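You operate a simulated robot arm through the tools that you are given. There is no shell and no other tool.

You are at the controls of a simulated robot arm. One attempt, no reset.

## Task
Measure the blue double plug's cable and clamp the round die of that size in the holder.
Fine: use the blue gauge; it stays closed on the cable.

Only the result counts: the job must be done as asked and must still hold three seconds after the hand-in. Knocking over, shifting, dropping, spilling or breaking anything else fails it.

## Robot
A 7-joint arm with a two-finger parallel gripper, fixed in place. Base frame: the origin is at the foot of the arm, x ahead of it, y to its left, z up; the work surface is at about z = 850. Readings come in mm, degrees, newtons and seconds.
With the tool pointing down near the work surface it reaches from about 420 to 900 mm from the base axis. Its first joint turns from -143.0 to 143.0 degrees. Payload 3 kg.
The tool frame sits at the grasp point between the pads (the TCP): z along the fingers, y along the line on which they close. The tips reach 30 mm beyond it. The gripper opens to 94 mm. The fingers are 28 mm wide and 10 mm thick; the gripper's body (50 by 96 mm) begins 55 mm behind the TCP.
Orientation is told as [roll, pitch, yaw] about the base's x, y, z axes, in that order, counted from this pose: with the fingers straight down and closing along the base's y, the tool's x points along the base's -x, its y along +y and its z along -z.

## Interface
- The arm moves only by the tool play_rows. Its argument "moves" is a list of rows, each an object (a shift or turn left out is 0, a gripper value left out holds the last) with "linear": the shift along the base's x, y, z in mm, a list of three; "rot": the turn, a rotation vector about the base's x, y, z in degrees, a list of three. In form: [{"linear": [tx, ty, tz], "rot": [rx, ry, rz]}, ...]. A call has 1 to 20 rows; each row shifts and turns the commanded pose from where the row before left it. "claw" is the gripper command, from -1 (shut) to 1 (fully open), values between in proportion, set as the call begins (left out, the last holds). Rows are played at 5 a second. More than 50 mm and 8.6 degrees between two rows, or a gripper value outside its range, and nothing of the call is played. A pose out of reach is approached as far as the arm can. The call stops where the force on the tool passes 40 N (or 10 N more than at its start, if that is more) or the arm is blocked; 0.2 s more then pass. The fingers move at their own pace (about 72 mm/s each) and stop on an object; they squeeze with about 39 N. The grip force told is the motor's: it shows also when the fingers shut on nothing. Time passes only in rows, and 0.2 s behind the last, so rows that do not move let the fingers close. It gives the time, the measured TCP pose, the force on the tool (base axes), the opening and the grip force at its end, in the units of the frame above (readings bear some noise), with the torque about the TCP (base axes, N m) and any sound that the robot's microphone picked up.
- Cameras (640 x 400 px; columns grow to the right, rows downward): "scene" is fixed at [38.1, -497.9, 1435.6]; the picture's right is [0.79, -0.61, 0.00], its down [-0.19, -0.25, -0.95] and it looks along [0.58, 0.75, -0.31] (base axes); focal length 315 px, centre (320, 200). "wrist" rides on the gripper at [76, 14, -103] in the tool frame; the picture's right is [-0.18, 0.98, 0.00], its down [-0.75, -0.14, -0.64] and it looks along [-0.63, -0.12, 0.77] (tool axes); focal length 243 px, centre (320, 200). There is no depth. A picture from a camera that has moved, and an enlarged one, comes with that camera's place and axes in the base frame and with its lens. The place of the scene camera against the robot may be out by one fixed shift of up to 12 mm in any direction.
- camera(camera): a new picture of that camera. No time passes.
- close_up(camera, box): a new picture of the part [left, top, right, bottom] of that camera's present view, enlarged. No time passes.
- close_job(): hands the job in; it is judged then, once.

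Places have to be worked out from the pictures, the camera data and where the tool is seen. Open the gripper and draw the arm clear of the work before you hand the job in, unless the task says otherwise.

The tools are called as a command line: name --argument value ..., lists and objects as JSON in quotes. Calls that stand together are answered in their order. play_rows: Moves the arm, as the interface text tells. Its arguments: {"type":"object","properties":{"moves":{"type":"array","items":{"type":"object","properties":{"linear":{"type":"array","items":{"type":"number"}},"rot":{"type":"array","items":{"type":"number"}}}}},"claw":{"type":"number"}},"required":["moves"]} The other tools are called the same way: camera (camera) takes a picture; close_up (camera, box) takes an enlarged picture of a part of a camera's view; close_job () hands the job in.

At the start:

```text
t: 0.0
tcp_pos: [499.6, 258.8, 1200.4]
tcp_rot: [-0.1, 0.0, 0.0]
contact_force: [0.4, -0.3, 0.1]
wrist_torque: [-0.01, 0.03, -0.01]
grip_width: 94.0
gripper_force: 0.0
```

scene: 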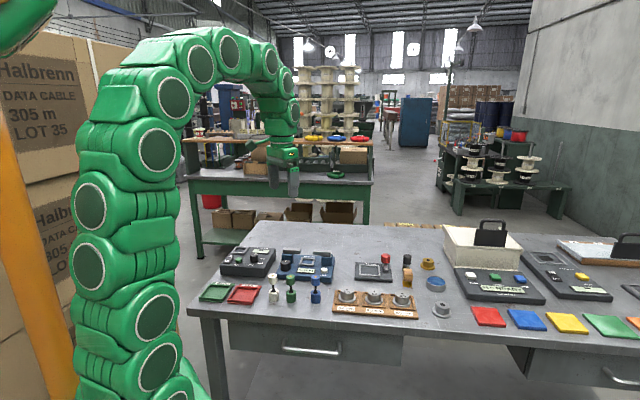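
wrist: 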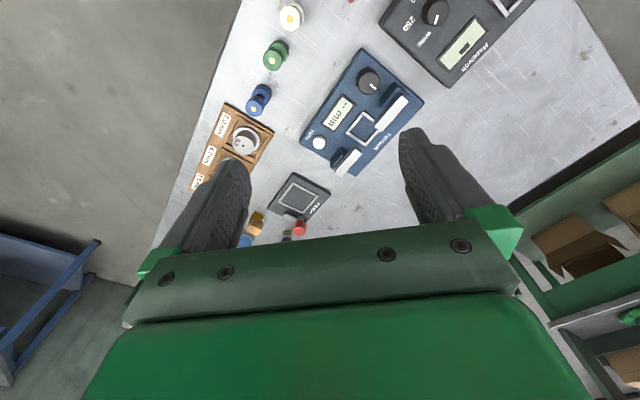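

I'll look closely at the bench before moving anything.

close_up --camera "scene" --box '[190, 235, 340, 325]'

close_up --camera "scene" --box '[330, 235, 480, 325]'

close_up --camera "scene" --box '[430, 210, 640, 345]'

close_up --camera "wrist" --box '[180, 0, 440, 250]'

```text
4.27 times, centred on (265, 280) of scene
camera zoom: at [38.1, -497.9, 1435.6], right [0.79, -0.61, 0.0], down [-0.19, -0.25, -0.95], along [0.58, 0.75, -0.31], focal length 1345 px, centre (555, -141)
```

zoom: 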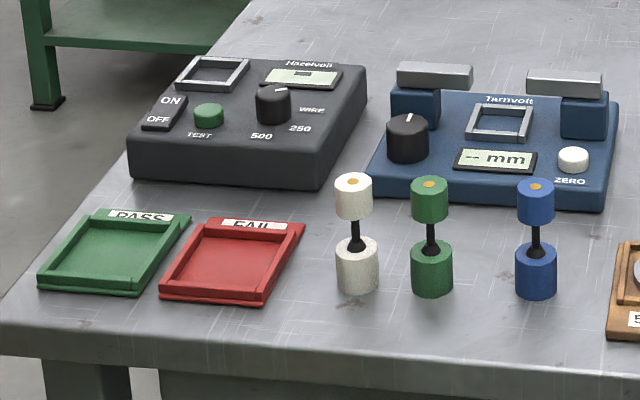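

```text
4.27 times, centred on (405, 280) of scene
camera zoom: at [38.1, -497.9, 1435.6], right [0.79, -0.61, 0.0], down [-0.19, -0.25, -0.95], along [0.58, 0.75, -0.31], focal length 1345 px, centre (-43, -141)
```

zoom: 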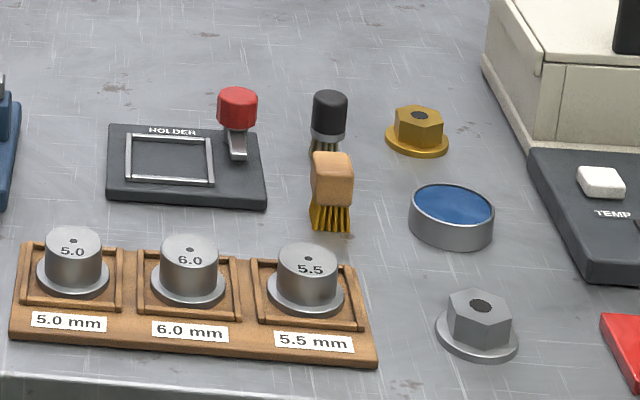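

```text
2.96 times, centred on (535, 278) of scene
camera zoom: at [38.1, -497.9, 1435.6], right [0.79, -0.61, 0.0], down [-0.19, -0.25, -0.95], along [0.58, 0.75, -0.31], focal length 934 px, centre (-317, -30)
```

zoom: 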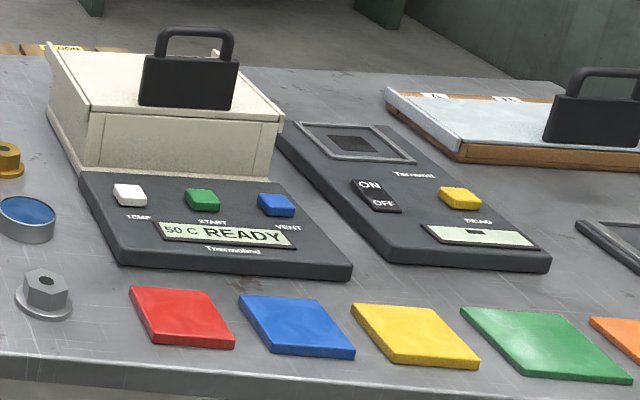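

```text
1.60 times, centred on (310, 125) of wrist
camera zoom: at [426.0, 272.2, 1303.2], right [0.18, 0.98, 0.0], down [0.75, -0.14, 0.64], along [0.63, -0.12, -0.77], focal length 388 px, centre (336, 320)
```

zoom: 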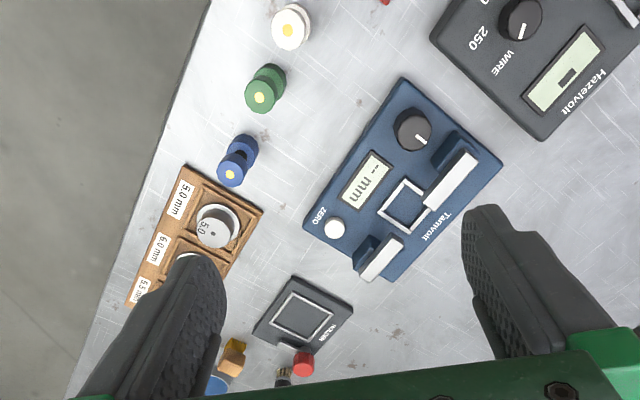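

The workpieces sit on a bench turned about 45° to the base, and the blue gauge is near (620, 315). I turn the tool 45° to line up with the bench and get a better view of the gauge and plugs.

play_rows --moves '[{"linear": [-5, -15, -10], "rot": [0, 0, 7.5]}, {"linear": [-5, -15, -10], "rot": [0, 0, 7.5]}, {"linear": [-5, -15, -10], "rot": [0, 0, 7.5]}, {"linear": [-5, -15, -10], "rot": [0, 0, 7.5]}, {"linear": [0, -15, -20], "rot": [0, 0, 7.5]}, {"linear": [0, -15, -20], "rot": [0, 0, 7.5]}, {}]' --claw 1

camera --camera "wrist"

camera --camera "scene"

```text
t: 1.6
tcp_pos: [481.8, 169.4, 1119.9]
tcp_rot: [0.0, 0.0, 45.1]
contact_force: [-0.2, 0.3, -0.3]
wrist_torque: [0.01, -0.02, 0.02]
grip_width: 94.1
gripper_force: 0.1
```

```text
taken
camera wrist: at [419.4, 124.4, 1223.1], right [-0.57, 0.82, 0.0], down [0.63, 0.43, 0.64], along [0.53, 0.36, -0.77], focal length 243 px, centre (320, 200)
```

wrist: 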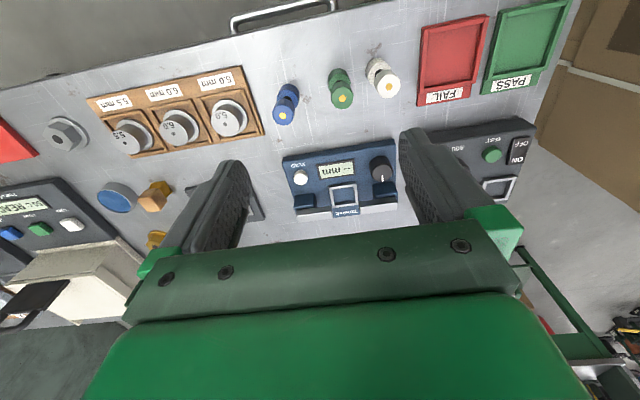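

```text
taken
```

scene: 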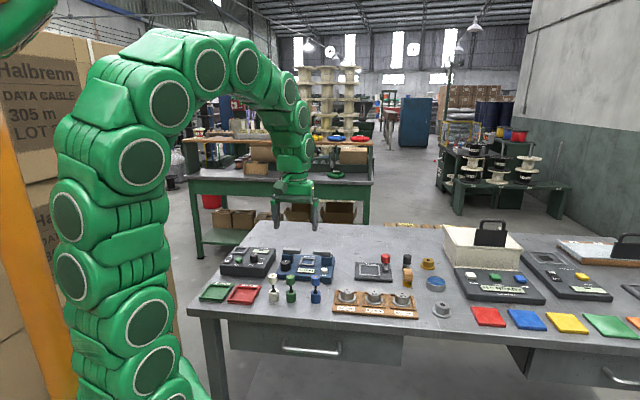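

The view is now aligned with the bench (shown upside-down). I zoom in on the gauge, plugs and dies to measure their places.

close_up --camera "wrist" --box '[260, 50, 420, 220]'

close_up --camera "wrist" --box '[80, 50, 280, 220]'

close_up --camera "scene" --box '[260, 240, 340, 310]'

```text
2.35 times, centred on (340, 135) of wrist
camera zoom: at [419.4, 124.4, 1223.1], right [-0.57, 0.82, 0.0], down [0.63, 0.43, 0.64], along [0.53, 0.36, -0.77], focal length 571 px, centre (273, 353)
```

zoom: 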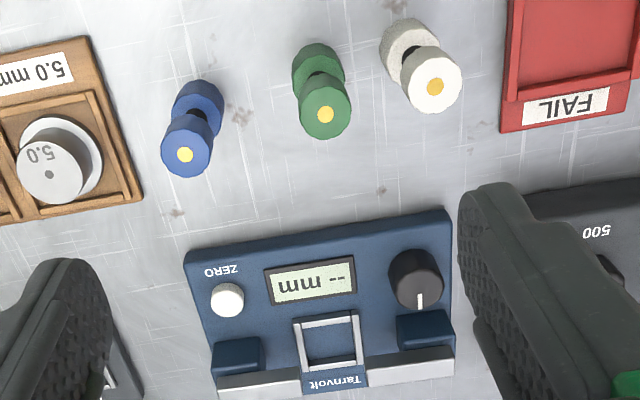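

```text
2.35 times, centred on (180, 135) of wrist
camera zoom: at [419.4, 124.4, 1223.1], right [-0.57, 0.82, 0.0], down [0.63, 0.43, 0.64], along [0.53, 0.36, -0.77], focal length 571 px, centre (649, 353)
```

zoom: 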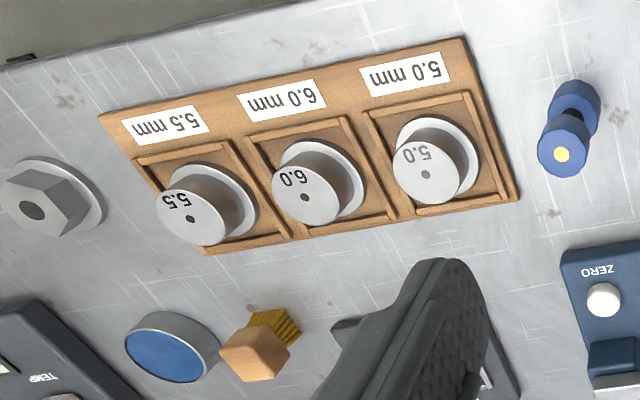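

```text
5.71 times, centred on (300, 275) of scene
camera zoom: at [38.1, -497.9, 1435.6], right [0.79, -0.61, 0.0], down [-0.19, -0.25, -0.95], along [0.58, 0.75, -0.31], focal length 1802 px, centre (434, -229)
```

zoom: 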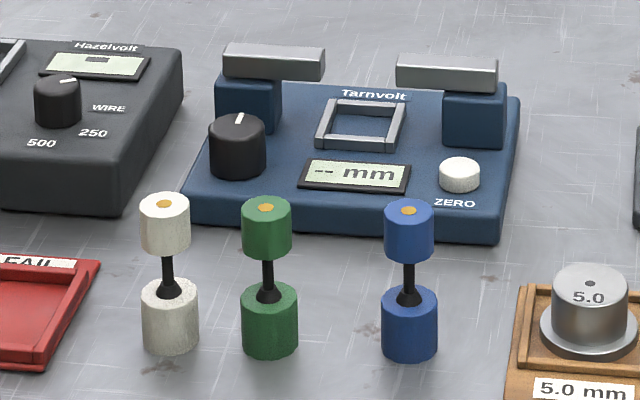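

The gauge has two raised jaws flanking a square seat, a knob and a ZERO button. I move lower for a closer view of it before deciding how it works.

play_rows --moves '[{"linear": [20, 20, -30]}, {"linear": [20, 20, -30]}, {"linear": [10, 10, -30]}, {}]'

camera --camera "wrist"

close_up --camera "wrist" --box '[220, 60, 420, 220]'

close_up --camera "scene" --box '[350, 245, 440, 315]'

```text
t: 2.6
tcp_pos: [530.0, 219.1, 1029.8]
tcp_rot: [0.0, 0.0, 45.1]
contact_force: [1.4, 0.2, -0.6]
wrist_torque: [0.02, 0.0, 0.0]
grip_width: 94.2
gripper_force: 0.1
```

```text
taken
camera wrist: at [468.0, 175.6, 1133.0], right [-0.56, 0.83, 0.0], down [0.63, 0.43, 0.64], along [0.53, 0.36, -0.77], focal length 243 px, centre (320, 200)
```

wrist: 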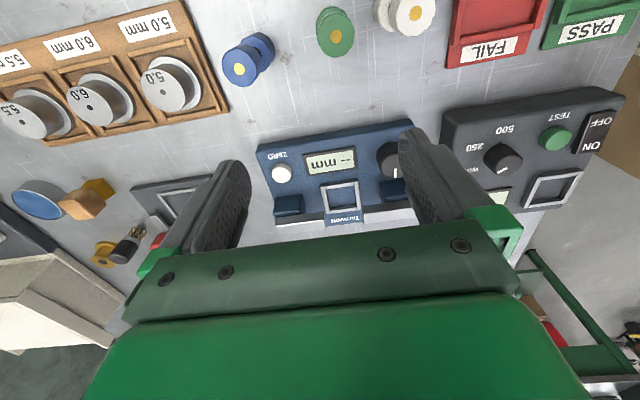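

```text
2.50 times, centred on (320, 140) of wrist
camera zoom: at [468.0, 175.6, 1133.0], right [-0.56, 0.83, 0.0], down [0.63, 0.43, 0.64], along [0.53, 0.36, -0.77], focal length 606 px, centre (320, 350)
```

zoom: 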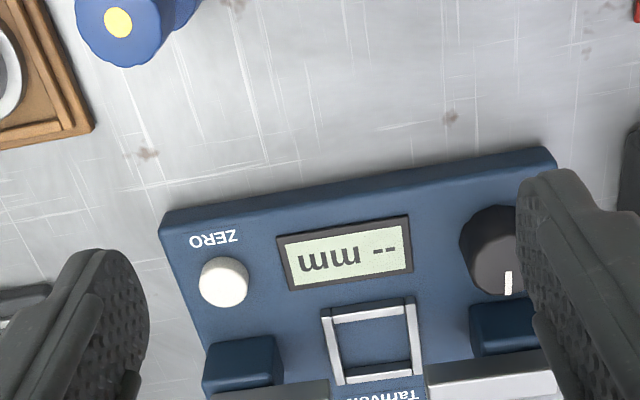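

```text
5.71 times, centred on (395, 280) of scene
camera zoom: at [38.1, -497.9, 1435.6], right [0.79, -0.61, 0.0], down [-0.19, -0.25, -0.95], along [0.58, 0.75, -0.31], focal length 1802 px, centre (-109, -257)
```

zoom: 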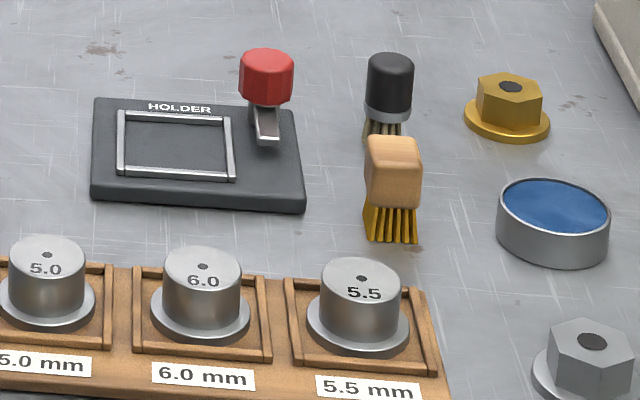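

The display reads "-- mm" and the knob has no scale, so it probably drives the jaws. I shift sideways to see the knob, jaws and posts clear of the fingers.

play_rows --moves '[{"linear": [-14, 40, 0]}, {"linear": [-14, 41, 0]}, {}]'

close_up --camera "wrist" --box '[220, 60, 420, 230]'

camera --camera "scene"

```text
t: 3.4
tcp_pos: [501.5, 301.0, 1030.9]
tcp_rot: [0.0, 0.1, 45.0]
contact_force: [-0.3, 0.4, 0.3]
wrist_torque: [-0.01, -0.02, -0.03]
grip_width: 94.1
gripper_force: 0.0
```

```text
2.35 times, centred on (320, 145) of wrist
camera zoom: at [439.9, 256.6, 1134.6], right [-0.56, 0.83, 0.0], down [0.63, 0.43, 0.64], along [0.53, 0.36, -0.77], focal length 571 px, centre (320, 329)
```

zoom: 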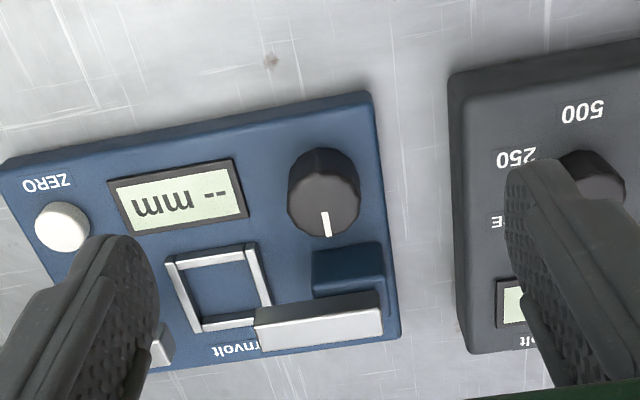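

```text
taken
```

scene: 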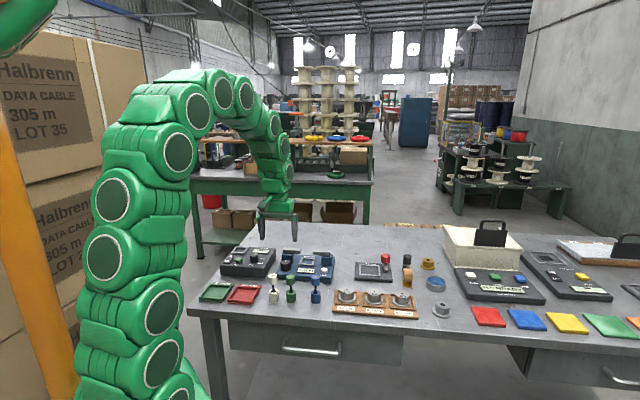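

The knob's top centre is at about (542, 330), radius about 17 mm, with enough room in front of the jaw post to turn it. I go over it with a partly open gripper and descend.

play_rows --moves '[{"linear": [20, 14, -20]}, {"linear": [20.5, 14.7, -20]}, {"linear": [0, 0, -30]}, {"linear": [0, 0, -20]}, {}]' --claw 0.28

camera --camera "wrist"

close_up --camera "scene" --box '[240, 230, 340, 300]'

```text
t: 4.6
tcp_pos: [543.3, 328.5, 940.9]
tcp_rot: [0.0, 0.0, 45.1]
contact_force: [1.6, 0.4, -0.2]
wrist_torque: [0.02, 0.0, -0.03]
grip_width: 59.7
gripper_force: 0.1
```

```text
taken
camera wrist: at [481.5, 284.2, 1044.1], right [-0.56, 0.83, 0.0], down [0.63, 0.43, 0.64], along [0.53, 0.36, -0.77], focal length 243 px, centre (320, 200)
```

wrist: 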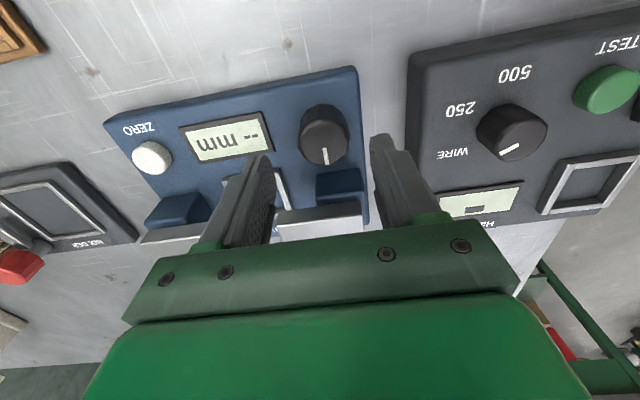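

```text
5.71 times, centred on (290, 265) of scene
camera zoom: at [38.1, -497.9, 1435.6], right [0.79, -0.61, 0.0], down [-0.19, -0.25, -0.95], along [0.58, 0.75, -0.31], focal length 1802 px, centre (491, -171)
```

zoom: 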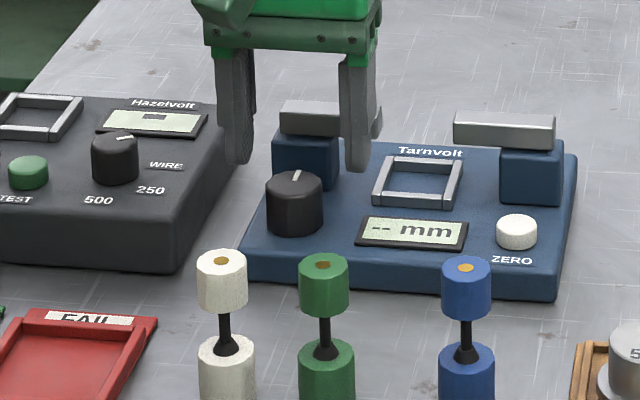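

The fingers straddle the knob symmetrically. I descend so the pads' tips overlap the knob, then close on it.

play_rows --moves '[{"linear": [0, 0.5, -16]}, {"linear": [0, 0, -16]}, {}]'

play_rows --moves '[{}, {}, {}]' --claw -0.5

camera --camera "wrist"

close_up --camera "scene" --box '[240, 230, 340, 300]'

```text
t: 5.4
tcp_pos: [541.7, 329.0, 908.4]
tcp_rot: [0.0, -0.1, 45.0]
contact_force: [0.6, -1.0, -0.5]
wrist_torque: [-0.01, -0.03, -0.04]
grip_width: 60.0
gripper_force: 0.0
```

```text
t: 6.2
tcp_pos: [541.3, 330.3, 908.7]
tcp_rot: [0.1, 0.0, 44.9]
contact_force: [-18.2, 18.4, -0.2]
wrist_torque: [0.65, 0.61, -0.1]
grip_width: 33.1
gripper_force: 44.9
```

```text
taken
camera wrist: at [479.0, 285.7, 1012.1], right [-0.56, 0.83, 0.0], down [0.63, 0.43, 0.64], along [0.53, 0.36, -0.77], focal length 243 px, centre (320, 200)
```

wrist: 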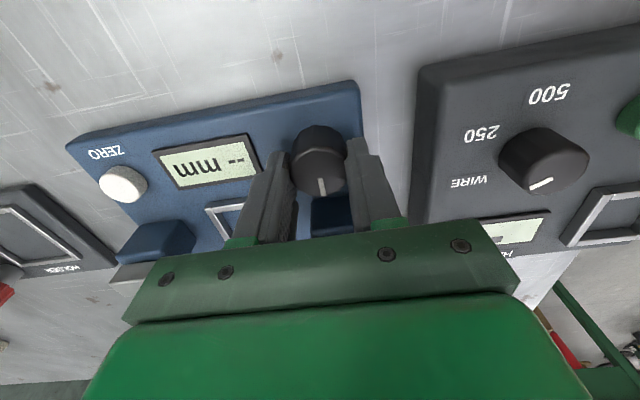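

```text
5.71 times, centred on (290, 265) of scene
camera zoom: at [38.1, -497.9, 1435.6], right [0.79, -0.61, 0.0], down [-0.19, -0.25, -0.95], along [0.58, 0.75, -0.31], focal length 1802 px, centre (491, -171)
```

zoom: 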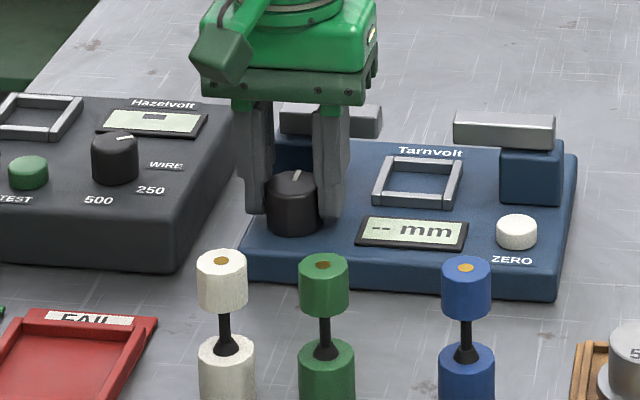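

I hold the knob at a 33 mm grip, with some side force because I'm about 2 mm off-centre. I re-centre and try a small clockwise turn, then watch the jaws.

play_rows --moves '[{"linear": [-1.3, 1.3, 0]}, {}]'

play_rows --moves '[{"rot": [0, 0, -7]}, {"rot": [0, 0, -7]}, {"rot": [0, 0, -6]}, {}]'

camera --camera "wrist"

close_up --camera "scene" --box '[240, 230, 340, 300]'

```text
t: 6.8
tcp_pos: [541.3, 330.3, 908.8]
tcp_rot: [-0.1, 0.0, 45.0]
contact_force: [-10.9, 6.9, 0.6]
wrist_torque: [0.19, 0.35, -0.02]
grip_width: 33.3
gripper_force: 44.6
```

```text
t: 7.8
tcp_pos: [541.6, 328.8, 908.3]
tcp_rot: [0.0, 0.0, 24.9]
contact_force: [-16.9, -1.2, 17.6]
wrist_torque: [-0.21, 1.1, -0.02]
grip_width: 33.3
gripper_force: 45.8
```

```text
taken
camera wrist: at [468.2, 309.6, 1012.0], right [-0.25, 0.97, 0.0], down [0.74, 0.19, 0.64], along [0.62, 0.16, -0.77], focal length 243 px, centre (320, 200)
```

wrist: 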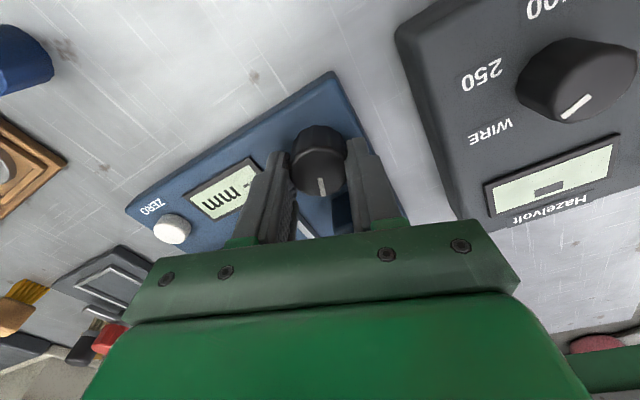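

```text
5.71 times, centred on (290, 265) of scene
camera zoom: at [38.1, -497.9, 1435.6], right [0.79, -0.61, 0.0], down [-0.19, -0.25, -0.95], along [0.58, 0.75, -0.31], focal length 1802 px, centre (491, -171)
```

zoom: 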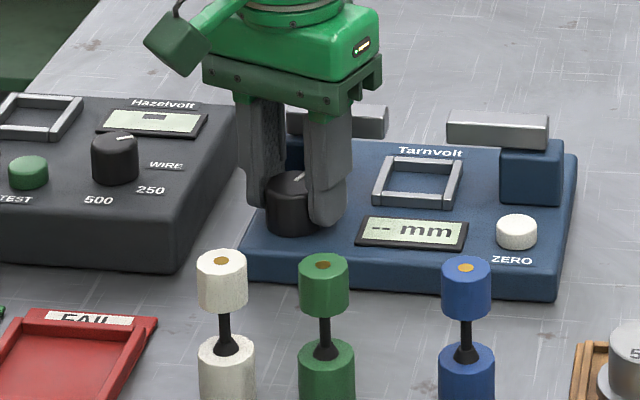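

Clockwise closes the jaws, about 4.4 mm per jaw for 20°, and the display still shows "--". I keep closing with the gauge empty to check its zero before measuring.

play_rows --moves '[{"linear": [-1.2, 0, 1]}, {"rot": [0, 0, -7]}, {"rot": [0, 0, -7]}, {"rot": [0, 0, -6]}, {}]'

close_up --camera "scene" --box '[240, 230, 340, 300]'

```text
t: 9.0
tcp_pos: [540.0, 327.6, 909.8]
tcp_rot: [-0.2, 0.3, 4.9]
contact_force: [15.1, -29.0, -10.4]
wrist_torque: [-0.76, -0.38, 0.04]
grip_width: 33.2
gripper_force: 44.4
```

```text
5.71 times, centred on (290, 265) of scene
camera zoom: at [38.1, -497.9, 1435.6], right [0.79, -0.61, 0.0], down [-0.19, -0.25, -0.95], along [0.58, 0.75, -0.31], focal length 1802 px, centre (491, -171)
```

zoom: 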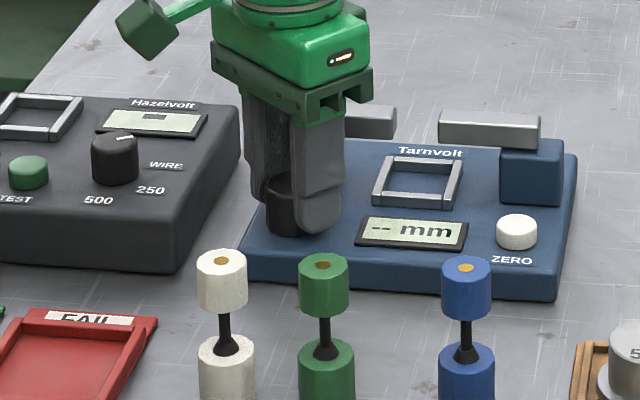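

The side force says I'm about 2 mm too far in +y, so I correct that and keep turning clockwise.

play_rows --moves '[{"linear": [0, -2, 0]}, {"rot": [0, 0, -7]}, {"rot": [0, 0, -7]}, {"rot": [0, 0, -6]}, {}]'

close_up --camera "scene" --box '[240, 230, 340, 300]'

```text
t: 10.2
tcp_pos: [539.1, 327.0, 908.9]
tcp_rot: [0.0, 0.1, -15.1]
contact_force: [-5.0, -10.2, -11.0]
wrist_torque: [-0.44, 0.19, -0.01]
grip_width: 33.2
gripper_force: 44.9
```

```text
5.71 times, centred on (290, 265) of scene
camera zoom: at [38.1, -497.9, 1435.6], right [0.79, -0.61, 0.0], down [-0.19, -0.25, -0.95], along [0.58, 0.75, -0.31], focal length 1802 px, centre (491, -171)
```

zoom: 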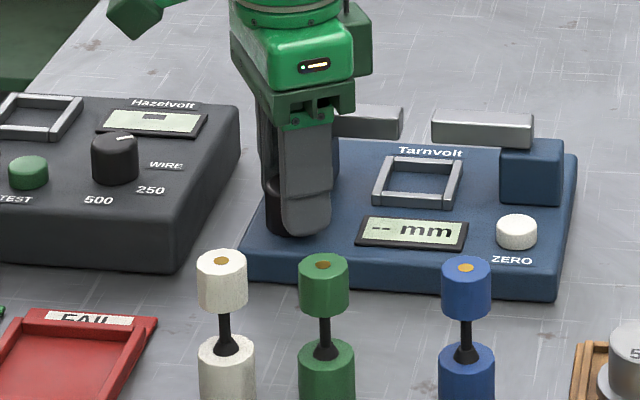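

The jaw gap keeps shrinking evenly, now about 17 mm. I continue turning toward closed.

play_rows --moves '[{"linear": [-0.5, -0.8, 0]}, {"rot": [0, 0, -7]}, {"rot": [0, 0, -7]}, {"rot": [0, 0, -6]}, {}]'

close_up --camera "scene" --box '[240, 230, 340, 300]'

```text
t: 11.4
tcp_pos: [539.4, 326.7, 909.9]
tcp_rot: [0.1, 0.0, -35.2]
contact_force: [-7.2, 14.4, -3.5]
wrist_torque: [0.69, 0.37, -0.02]
grip_width: 33.2
gripper_force: 44.9
```

```text
5.71 times, centred on (290, 265) of scene
camera zoom: at [38.1, -497.9, 1435.6], right [0.79, -0.61, 0.0], down [-0.19, -0.25, -0.95], along [0.58, 0.75, -0.31], focal length 1802 px, centre (491, -171)
```

zoom: 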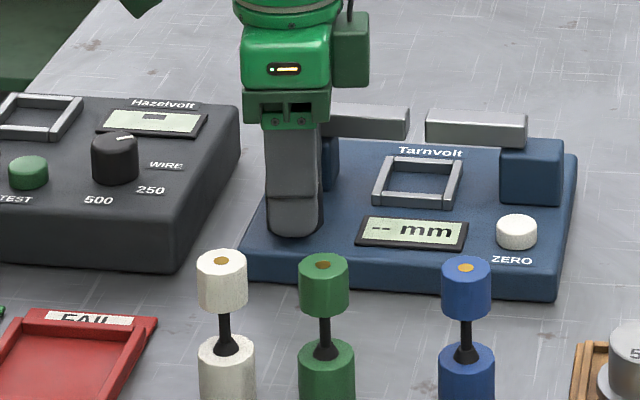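

The gap is about 10 mm. I continue in small steps to the end of travel.

play_rows --moves '[{"rot": [0, 0, -6]}, {"rot": [0, 0, -6]}, {}]'

close_up --camera "scene" --box '[240, 230, 340, 300]'

```text
t: 12.2
tcp_pos: [539.6, 327.8, 908.8]
tcp_rot: [0.0, 0.1, -47.1]
contact_force: [-24.7, 15.2, 21.6]
wrist_torque: [0.64, 0.77, 0.04]
grip_width: 33.6
gripper_force: 44.9
```

```text
5.71 times, centred on (290, 265) of scene
camera zoom: at [38.1, -497.9, 1435.6], right [0.79, -0.61, 0.0], down [-0.19, -0.25, -0.95], along [0.58, 0.75, -0.31], focal length 1802 px, centre (491, -171)
```

zoom: 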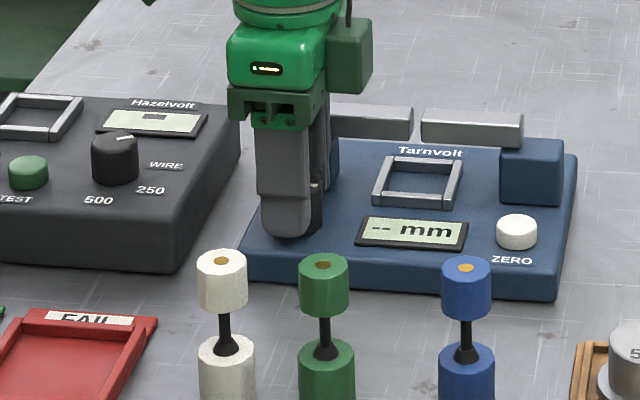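

The gap is about 5 mm; I continue carefully.

play_rows --moves '[{"linear": [-1.2, 0.8, 0.5]}, {"rot": [0, 0, -4]}, {"rot": [0, 0, -4]}, {}]'

close_up --camera "scene" --box '[270, 235, 340, 285]'

```text
t: 13.2
tcp_pos: [539.0, 327.2, 908.5]
tcp_rot: [0.0, -0.1, -55.0]
contact_force: [9.7, -6.9, -0.1]
wrist_torque: [-0.98, -1.04, 0.0]
grip_width: 33.0
gripper_force: 46.0
```

```text
8.00 times, centred on (305, 260) of scene
camera zoom: at [38.1, -497.9, 1435.6], right [0.79, -0.61, 0.0], down [-0.19, -0.25, -0.95], along [0.58, 0.75, -0.31], focal length 2523 px, centre (440, -280)
```

zoom: 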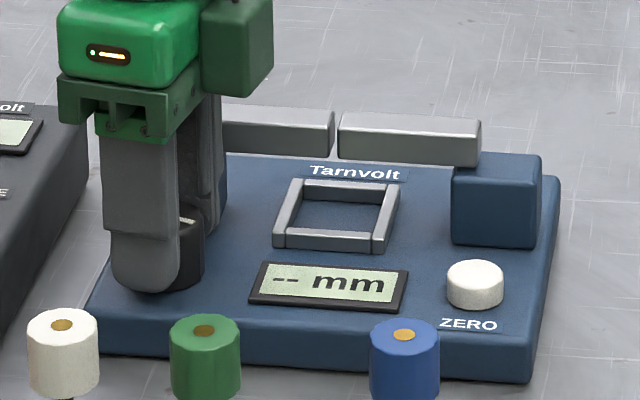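

There's about 2 mm left to close; I continue.

play_rows --moves '[{"rot": [0, 0, -4]}, {"rot": [0, 0, -4]}, {}]'

close_up --camera "scene" --box '[270, 235, 340, 285]'

```text
t: 14.0
tcp_pos: [538.4, 327.1, 909.1]
tcp_rot: [-0.1, 0.0, -63.1]
contact_force: [22.3, -16.8, -17.8]
wrist_torque: [-0.31, -0.35, 0.26]
grip_width: 33.0
gripper_force: 45.0
```

```text
8.00 times, centred on (305, 260) of scene
camera zoom: at [38.1, -497.9, 1435.6], right [0.79, -0.61, 0.0], down [-0.19, -0.25, -0.95], along [0.58, 0.75, -0.31], focal length 2523 px, centre (440, -280)
```

zoom: 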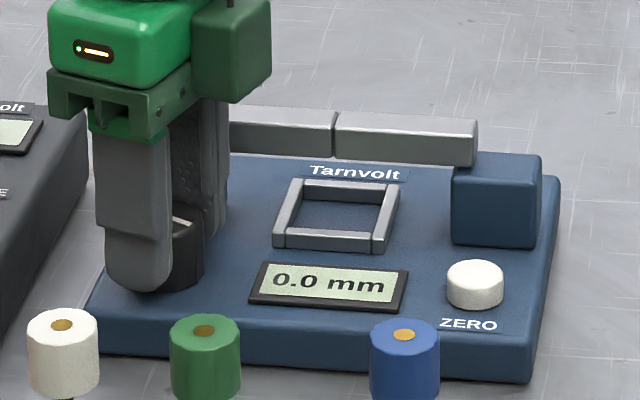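

Closed on nothing, the gauge reads 0.0 mm, so its zero is right and I don't need the ZERO button. Now I turn back counter-clockwise to open the jaws.

play_rows --moves '[{"linear": [0.8, -0.8, 0]}, {"rot": [0, 0, 7.2]}, {"rot": [0, 0, 7.2]}, {"rot": [0, 0, 7.2]}, {"rot": [0, 0, 7.2]}, {"rot": [0, 0, 7.2]}, {"rot": [0, 0, 7.2]}, {"rot": [0, 0, 7.2]}, {}]'

close_up --camera "scene" --box '[240, 230, 340, 300]'

```text
t: 16.0
tcp_pos: [540.0, 327.5, 908.8]
tcp_rot: [0.1, 0.0, -12.6]
contact_force: [21.4, 23.7, -6.9]
wrist_torque: [0.87, -0.22, -0.03]
grip_width: 33.2
gripper_force: 44.6
```

```text
5.71 times, centred on (290, 265) of scene
camera zoom: at [38.1, -497.9, 1435.6], right [0.79, -0.61, 0.0], down [-0.19, -0.25, -0.95], along [0.58, 0.75, -0.31], focal length 1802 px, centre (491, -171)
```

zoom: 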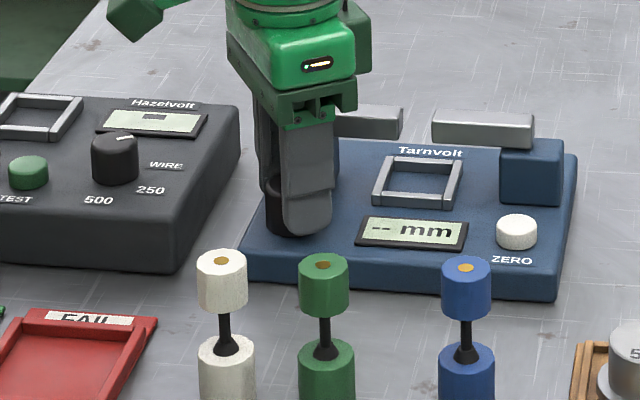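

The knob is turning the jaws open again. I correct the centring and continue opening to the starting angle.

play_rows --moves '[{"linear": [1, 1.2, 0]}, {"rot": [0, 0, 7.2]}, {"rot": [0, 0, 7.2]}, {"rot": [0, 0, 7.2]}, {"rot": [0, 0, 7.2]}, {}]'

play_rows --moves '[{"rot": [0, 0, 7.2]}, {"rot": [0, 0, 7.2]}, {"rot": [0, 0, 7.2]}, {"rot": [0, 0, 7]}, {}]'

close_up --camera "scene" --box '[240, 230, 340, 300]'

```text
t: 17.4
tcp_pos: [540.3, 327.9, 909.6]
tcp_rot: [0.0, 0.0, 16.4]
contact_force: [-27.2, 5.7, 25.0]
wrist_torque: [0.4, 1.01, 0.04]
grip_width: 33.1
gripper_force: 44.8
```

```text
t: 18.6
tcp_pos: [538.7, 329.3, 908.9]
tcp_rot: [-0.1, 0.0, 44.9]
contact_force: [-33.3, 13.9, 10.6]
wrist_torque: [0.67, 0.71, -0.06]
grip_width: 32.9
gripper_force: 44.5
```

```text
5.71 times, centred on (290, 265) of scene
camera zoom: at [38.1, -497.9, 1435.6], right [0.79, -0.61, 0.0], down [-0.19, -0.25, -0.95], along [0.58, 0.75, -0.31], focal length 1802 px, centre (491, -171)
```

zoom: 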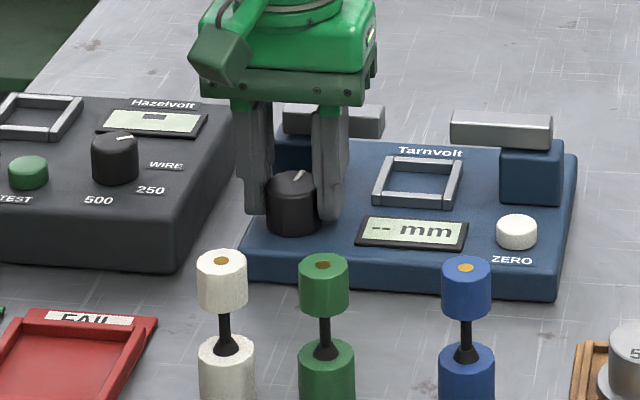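

The jaws are almost fully open, having lost about 8° to slip at the stop. I turn a little further, then release and rise.

play_rows --moves '[{"linear": [-1.5, 0.5, 0]}, {"rot": [0, 0, 5]}, {"rot": [0, 0, 4.5]}, {}]'

play_rows --moves '[{}, {"linear": [0, 0, 10]}, {"linear": [0, 0, 30]}, {"linear": [0, 0, 40]}, {"linear": [0, 0, 40]}, {}]' --claw 0.28

close_up --camera "scene" --box '[240, 230, 340, 300]'

camera --camera "wrist"

```text
t: 19.6
tcp_pos: [538.7, 329.5, 909.0]
tcp_rot: [-0.1, 0.0, 54.3]
contact_force: [1.9, -7.8, 2.2]
wrist_torque: [0.06, -0.17, -0.19]
grip_width: 32.6
gripper_force: 45.0
```

```text
t: 21.0
tcp_pos: [535.5, 328.4, 1030.9]
tcp_rot: [0.0, 0.0, 54.3]
contact_force: [0.7, 0.4, -0.2]
wrist_torque: [0.02, -0.03, -0.02]
grip_width: 60.4
gripper_force: 0.0
```

```text
5.71 times, centred on (290, 265) of scene
camera zoom: at [38.1, -497.9, 1435.6], right [0.79, -0.61, 0.0], down [-0.19, -0.25, -0.95], along [0.58, 0.75, -0.31], focal length 1802 px, centre (491, -171)
```

zoom: 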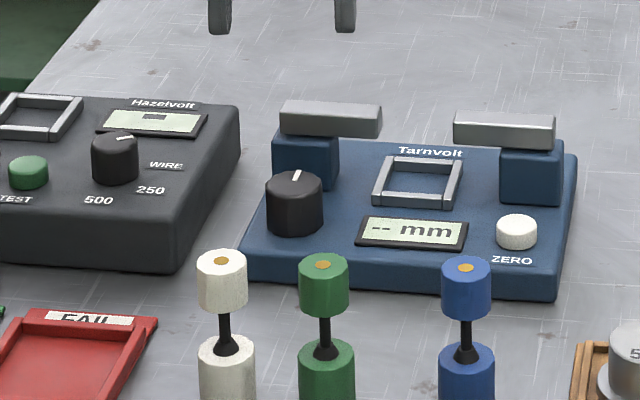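

```text
taken
camera wrist: at [481.9, 273.7, 1133.5], right [-0.69, 0.72, 0.0], down [0.55, 0.53, 0.64], along [0.46, 0.44, -0.77], focal length 243 px, centre (320, 200)
```

wrist: 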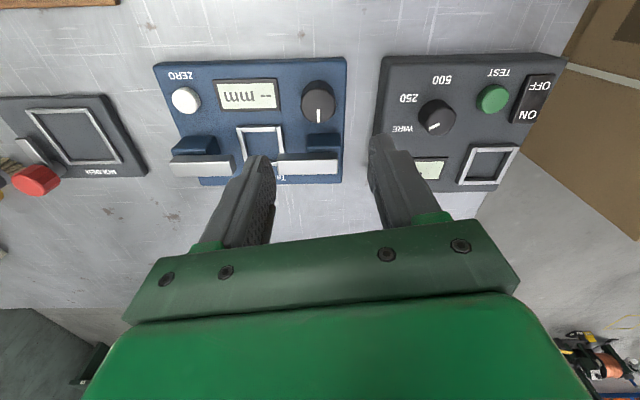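

The gauge is fully open again. I now turn the tool so its fingers close front-to-back on the bench (yaw −45°) and move to view the blue plug.

play_rows --moves '[{"linear": [-1.1, -11.6, 0], "rot": [0, 0, -7.64]}, {"linear": [-1.1, -11.6, 0], "rot": [0, 0, -7.64]}, {"linear": [-1.1, -11.6, 0], "rot": [0, 0, -7.64]}, {"linear": [-1.1, -11.6, 0], "rot": [0, 0, -7.64]}, {"linear": [-1.1, -11.6, 0], "rot": [0, 0, -7.64]}, {"linear": [-1.1, -11.6, 0], "rot": [0, 0, -7.64]}, {"linear": [-1.1, -11.6, 0], "rot": [0, 0, -7.64]}, {"linear": [-1.1, -11.6, 0], "rot": [0, 0, -7.64]}, {"linear": [-1.1, -11.6, 0], "rot": [0, 0, -7.64]}, {"linear": [-1.1, -11.6, 0], "rot": [0, 0, -7.64]}, {"linear": [-1.1, -11.6, 0], "rot": [0, 0, -7.64]}, {"linear": [-1.1, -11.6, 0], "rot": [0, 0, -7.64]}, {"linear": [-1.1, -11.6, 0], "rot": [0, 0, -7.64]}, {}]' --claw 1

camera --camera "wrist"

close_up --camera "wrist" --box '[240, 60, 400, 220]'

```text
t: 24.0
tcp_pos: [525.5, 177.1, 1029.2]
tcp_rot: [0.1, 0.0, -45.2]
contact_force: [0.0, 0.0, -0.1]
wrist_torque: [-0.06, 0.02, 0.04]
grip_width: 94.2
gripper_force: 0.0
```

```text
taken
camera wrist: at [483.6, 240.8, 1132.3], right [0.83, 0.56, 0.0], down [0.43, -0.63, 0.64], along [0.36, -0.53, -0.77], focal length 243 px, centre (320, 200)
```

wrist: 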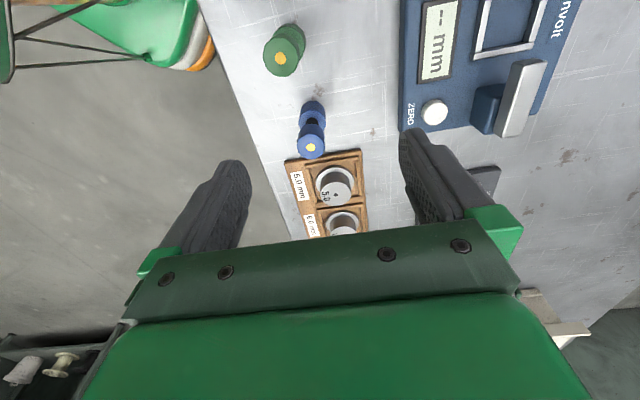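

```text
2.50 times, centred on (320, 140) of wrist
camera zoom: at [483.6, 240.8, 1132.3], right [0.83, 0.56, 0.0], down [0.43, -0.63, 0.64], along [0.36, -0.53, -0.77], focal length 606 px, centre (320, 350)
```

zoom: 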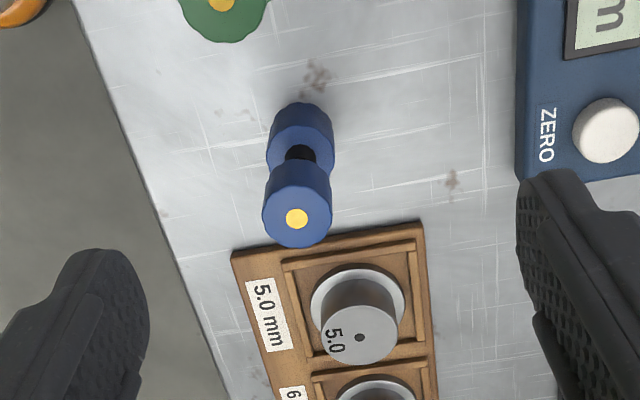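

I triangulate the blue plug's top at about (535, 150, 934), with its upper body about 26 mm across. I move over it and go part-way down to check alignment.

play_rows --moves '[{"linear": [4, -13, -20]}, {"linear": [4.5, -13.7, -20]}, {"linear": [0, 0, -15]}, {}]' --claw 0.28

camera --camera "wrist"

close_up --camera "scene" --box '[260, 230, 360, 310]'

```text
t: 25.0
tcp_pos: [534.4, 151.8, 973.6]
tcp_rot: [0.0, 0.0, -45.0]
contact_force: [0.0, 0.6, -0.5]
wrist_torque: [0.05, 0.0, 0.04]
grip_width: 60.3
gripper_force: 0.1
```

```text
taken
camera wrist: at [491.6, 214.7, 1077.5], right [0.83, 0.56, 0.0], down [0.43, -0.63, 0.64], along [0.36, -0.53, -0.77], focal length 243 px, centre (320, 200)
```

wrist: 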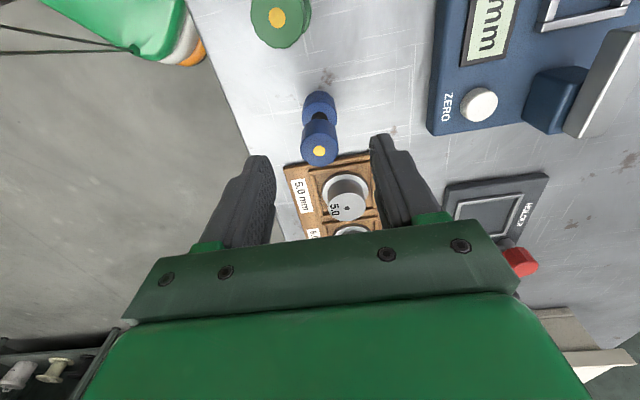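

```text
5.00 times, centred on (310, 270) of scene
camera zoom: at [38.1, -497.9, 1435.6], right [0.79, -0.61, 0.0], down [-0.19, -0.25, -0.95], along [0.58, 0.75, -0.31], focal length 1577 px, centre (370, -150)
```

zoom: 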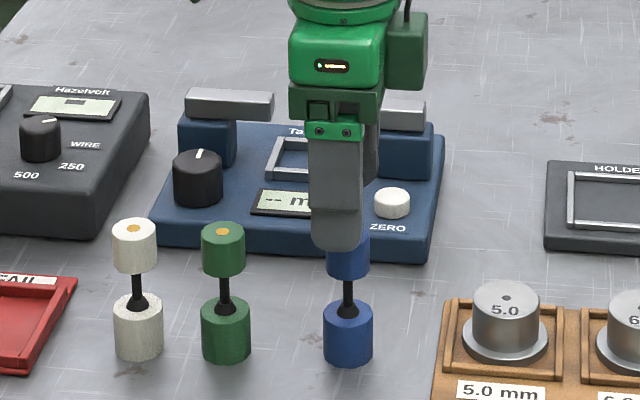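

The top of the plug projects right under the grasp point. I descend until the pads cover the upper body and close.

play_rows --moves '[{"linear": [0, -0.8, -16]}, {"linear": [0, 0, -17]}, {}]'

play_rows --moves '[{}, {}, {}]' --claw -0.7

close_up --camera "scene" --box '[260, 230, 360, 310]'

camera --camera "wrist"

```text
t: 25.8
tcp_pos: [532.8, 151.3, 940.6]
tcp_rot: [0.0, 0.0, -44.9]
contact_force: [0.4, 0.1, 0.6]
wrist_torque: [-0.02, -0.01, 0.02]
grip_width: 60.4
gripper_force: 0.1
```

```text
t: 26.6
tcp_pos: [533.6, 151.0, 940.7]
tcp_rot: [0.0, 0.0, -45.0]
contact_force: [-0.5, 0.8, -0.4]
wrist_torque: [-0.02, 0.02, -0.02]
grip_width: 24.4
gripper_force: 38.9
```

```text
5.00 times, centred on (310, 270) of scene
camera zoom: at [38.1, -497.9, 1435.6], right [0.79, -0.61, 0.0], down [-0.19, -0.25, -0.95], along [0.58, 0.75, -0.31], focal length 1577 px, centre (370, -150)
```

zoom: 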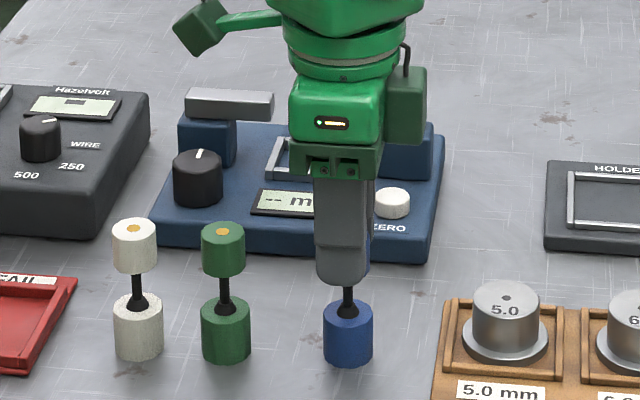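

```text
taken
camera wrist: at [491.0, 214.2, 1044.1], right [0.83, 0.56, 0.0], down [0.43, -0.63, 0.64], along [0.36, -0.53, -0.77], focal length 243 px, centre (320, 200)
```

wrist: 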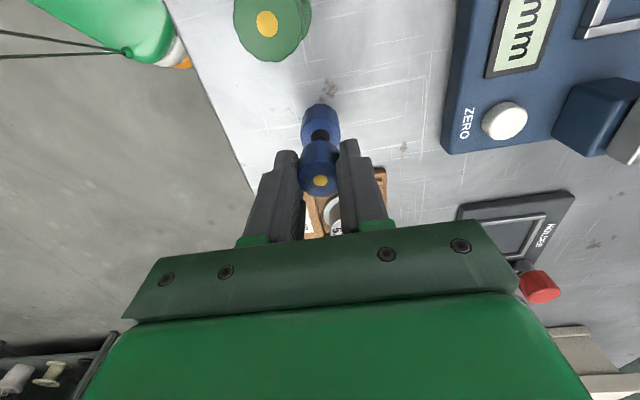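

The plug is held at a 24.4 mm grip. I lift it straight up well clear, then carry it over the gauge seat at about (626, 320).

play_rows --moves '[{"linear": [0, 0, 15]}, {"linear": [0, 0, 30]}, {"linear": [0, 0, 30]}, {"linear": [0, 0, 30]}, {}]'

play_rows --moves '[{"linear": [18, 34, 0]}, {"linear": [18, 34, 0]}, {"linear": [18, 34, 0]}, {"linear": [19, 33, 0]}, {"linear": [19, 33, 0]}, {}]'

camera --camera "wrist"

close_up --camera "scene" --box '[260, 220, 360, 300]'

```text
t: 27.8
tcp_pos: [530.7, 150.0, 1045.8]
tcp_rot: [0.1, 0.0, -45.0]
contact_force: [0.6, -0.5, -1.6]
wrist_torque: [0.01, 0.02, -0.02]
grip_width: 24.1
gripper_force: 39.4
```

```text
t: 29.2
tcp_pos: [622.8, 319.0, 1044.7]
tcp_rot: [0.0, -0.1, -45.0]
contact_force: [-0.1, 0.1, -1.3]
wrist_torque: [0.02, 0.01, -0.01]
grip_width: 24.4
gripper_force: 39.1
```

```text
taken
camera wrist: at [581.2, 383.1, 1148.3], right [0.83, 0.56, 0.0], down [0.43, -0.63, 0.64], along [0.36, -0.53, -0.77], focal length 243 px, centre (320, 200)
```

wrist: 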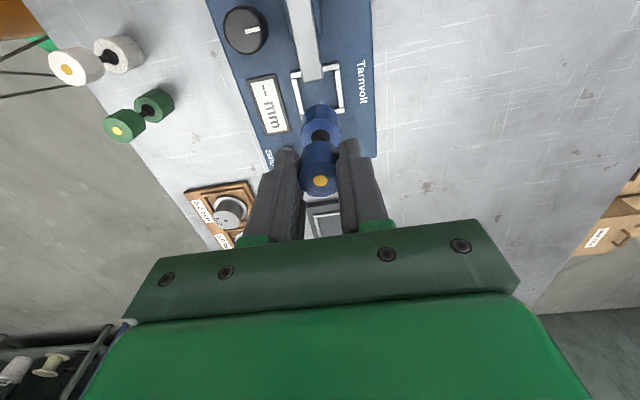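

```text
5.00 times, centred on (310, 260) of scene
camera zoom: at [38.1, -497.9, 1435.6], right [0.79, -0.61, 0.0], down [-0.19, -0.25, -0.95], along [0.58, 0.75, -0.31], focal length 1577 px, centre (370, -100)
```

zoom: 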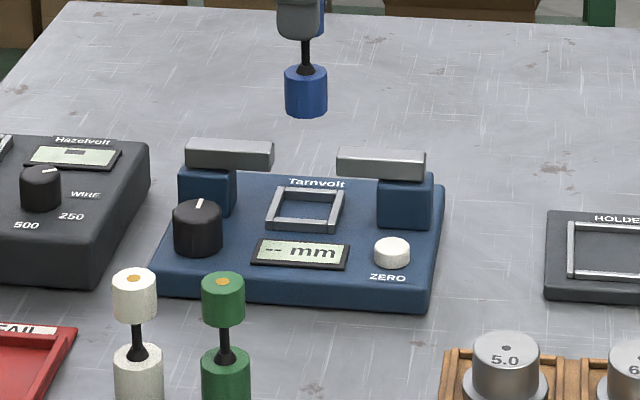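

The plug hangs vertical, over the seat. I zoom in to check the remaining offset.

close_up --camera "wrist" --box '[220, 20, 400, 200]'

close_up --camera "scene" --box '[280, 215, 340, 275]'

```text
2.22 times, centred on (310, 110) of wrist
camera zoom: at [581.2, 383.1, 1148.3], right [0.83, 0.56, 0.0], down [0.43, -0.63, 0.64], along [0.36, -0.53, -0.77], focal length 539 px, centre (342, 400)
```

zoom: 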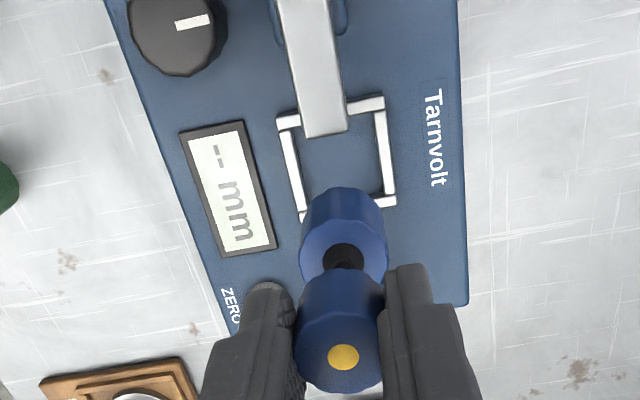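

```text
6.67 times, centred on (310, 245) of scene
camera zoom: at [38.1, -497.9, 1435.6], right [0.79, -0.61, 0.0], down [-0.19, -0.25, -0.95], along [0.58, 0.75, -0.31], focal length 2102 px, centre (387, -100)
```

zoom: 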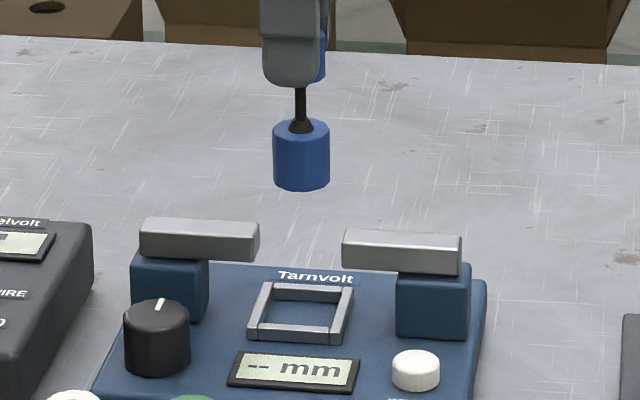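

The seat centre is about 2 mm toward −y of the plug axis and the jaw ends are symmetric about it. I correct that and lower most of the way.

play_rows --moves '[{"linear": [-0.5, -2, 0]}, {"linear": [0, 0, -25]}, {"linear": [0, 0, -25]}, {"linear": [0, 0, -18]}, {}]'

close_up --camera "scene" --box '[270, 225, 350, 285]'

camera --camera "wrist"

```text
t: 30.4
tcp_pos: [625.4, 318.4, 978.8]
tcp_rot: [0.0, 0.1, -45.1]
contact_force: [-0.7, 0.1, -0.5]
wrist_torque: [-0.04, -0.01, -0.02]
grip_width: 24.4
gripper_force: 39.0
```

```text
6.67 times, centred on (310, 255) of scene
camera zoom: at [38.1, -497.9, 1435.6], right [0.79, -0.61, 0.0], down [-0.19, -0.25, -0.95], along [0.58, 0.75, -0.31], focal length 2102 px, centre (387, -167)
```

zoom: 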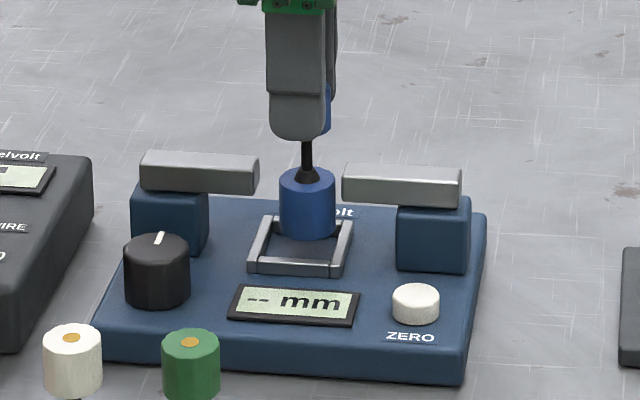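

```text
taken
camera wrist: at [583.0, 381.6, 1081.4], right [0.83, 0.56, 0.0], down [0.43, -0.63, 0.64], along [0.36, -0.53, -0.77], focal length 243 px, centre (320, 200)
```

wrist: 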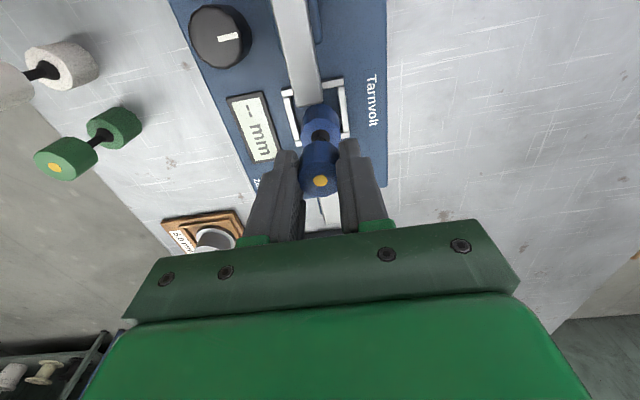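

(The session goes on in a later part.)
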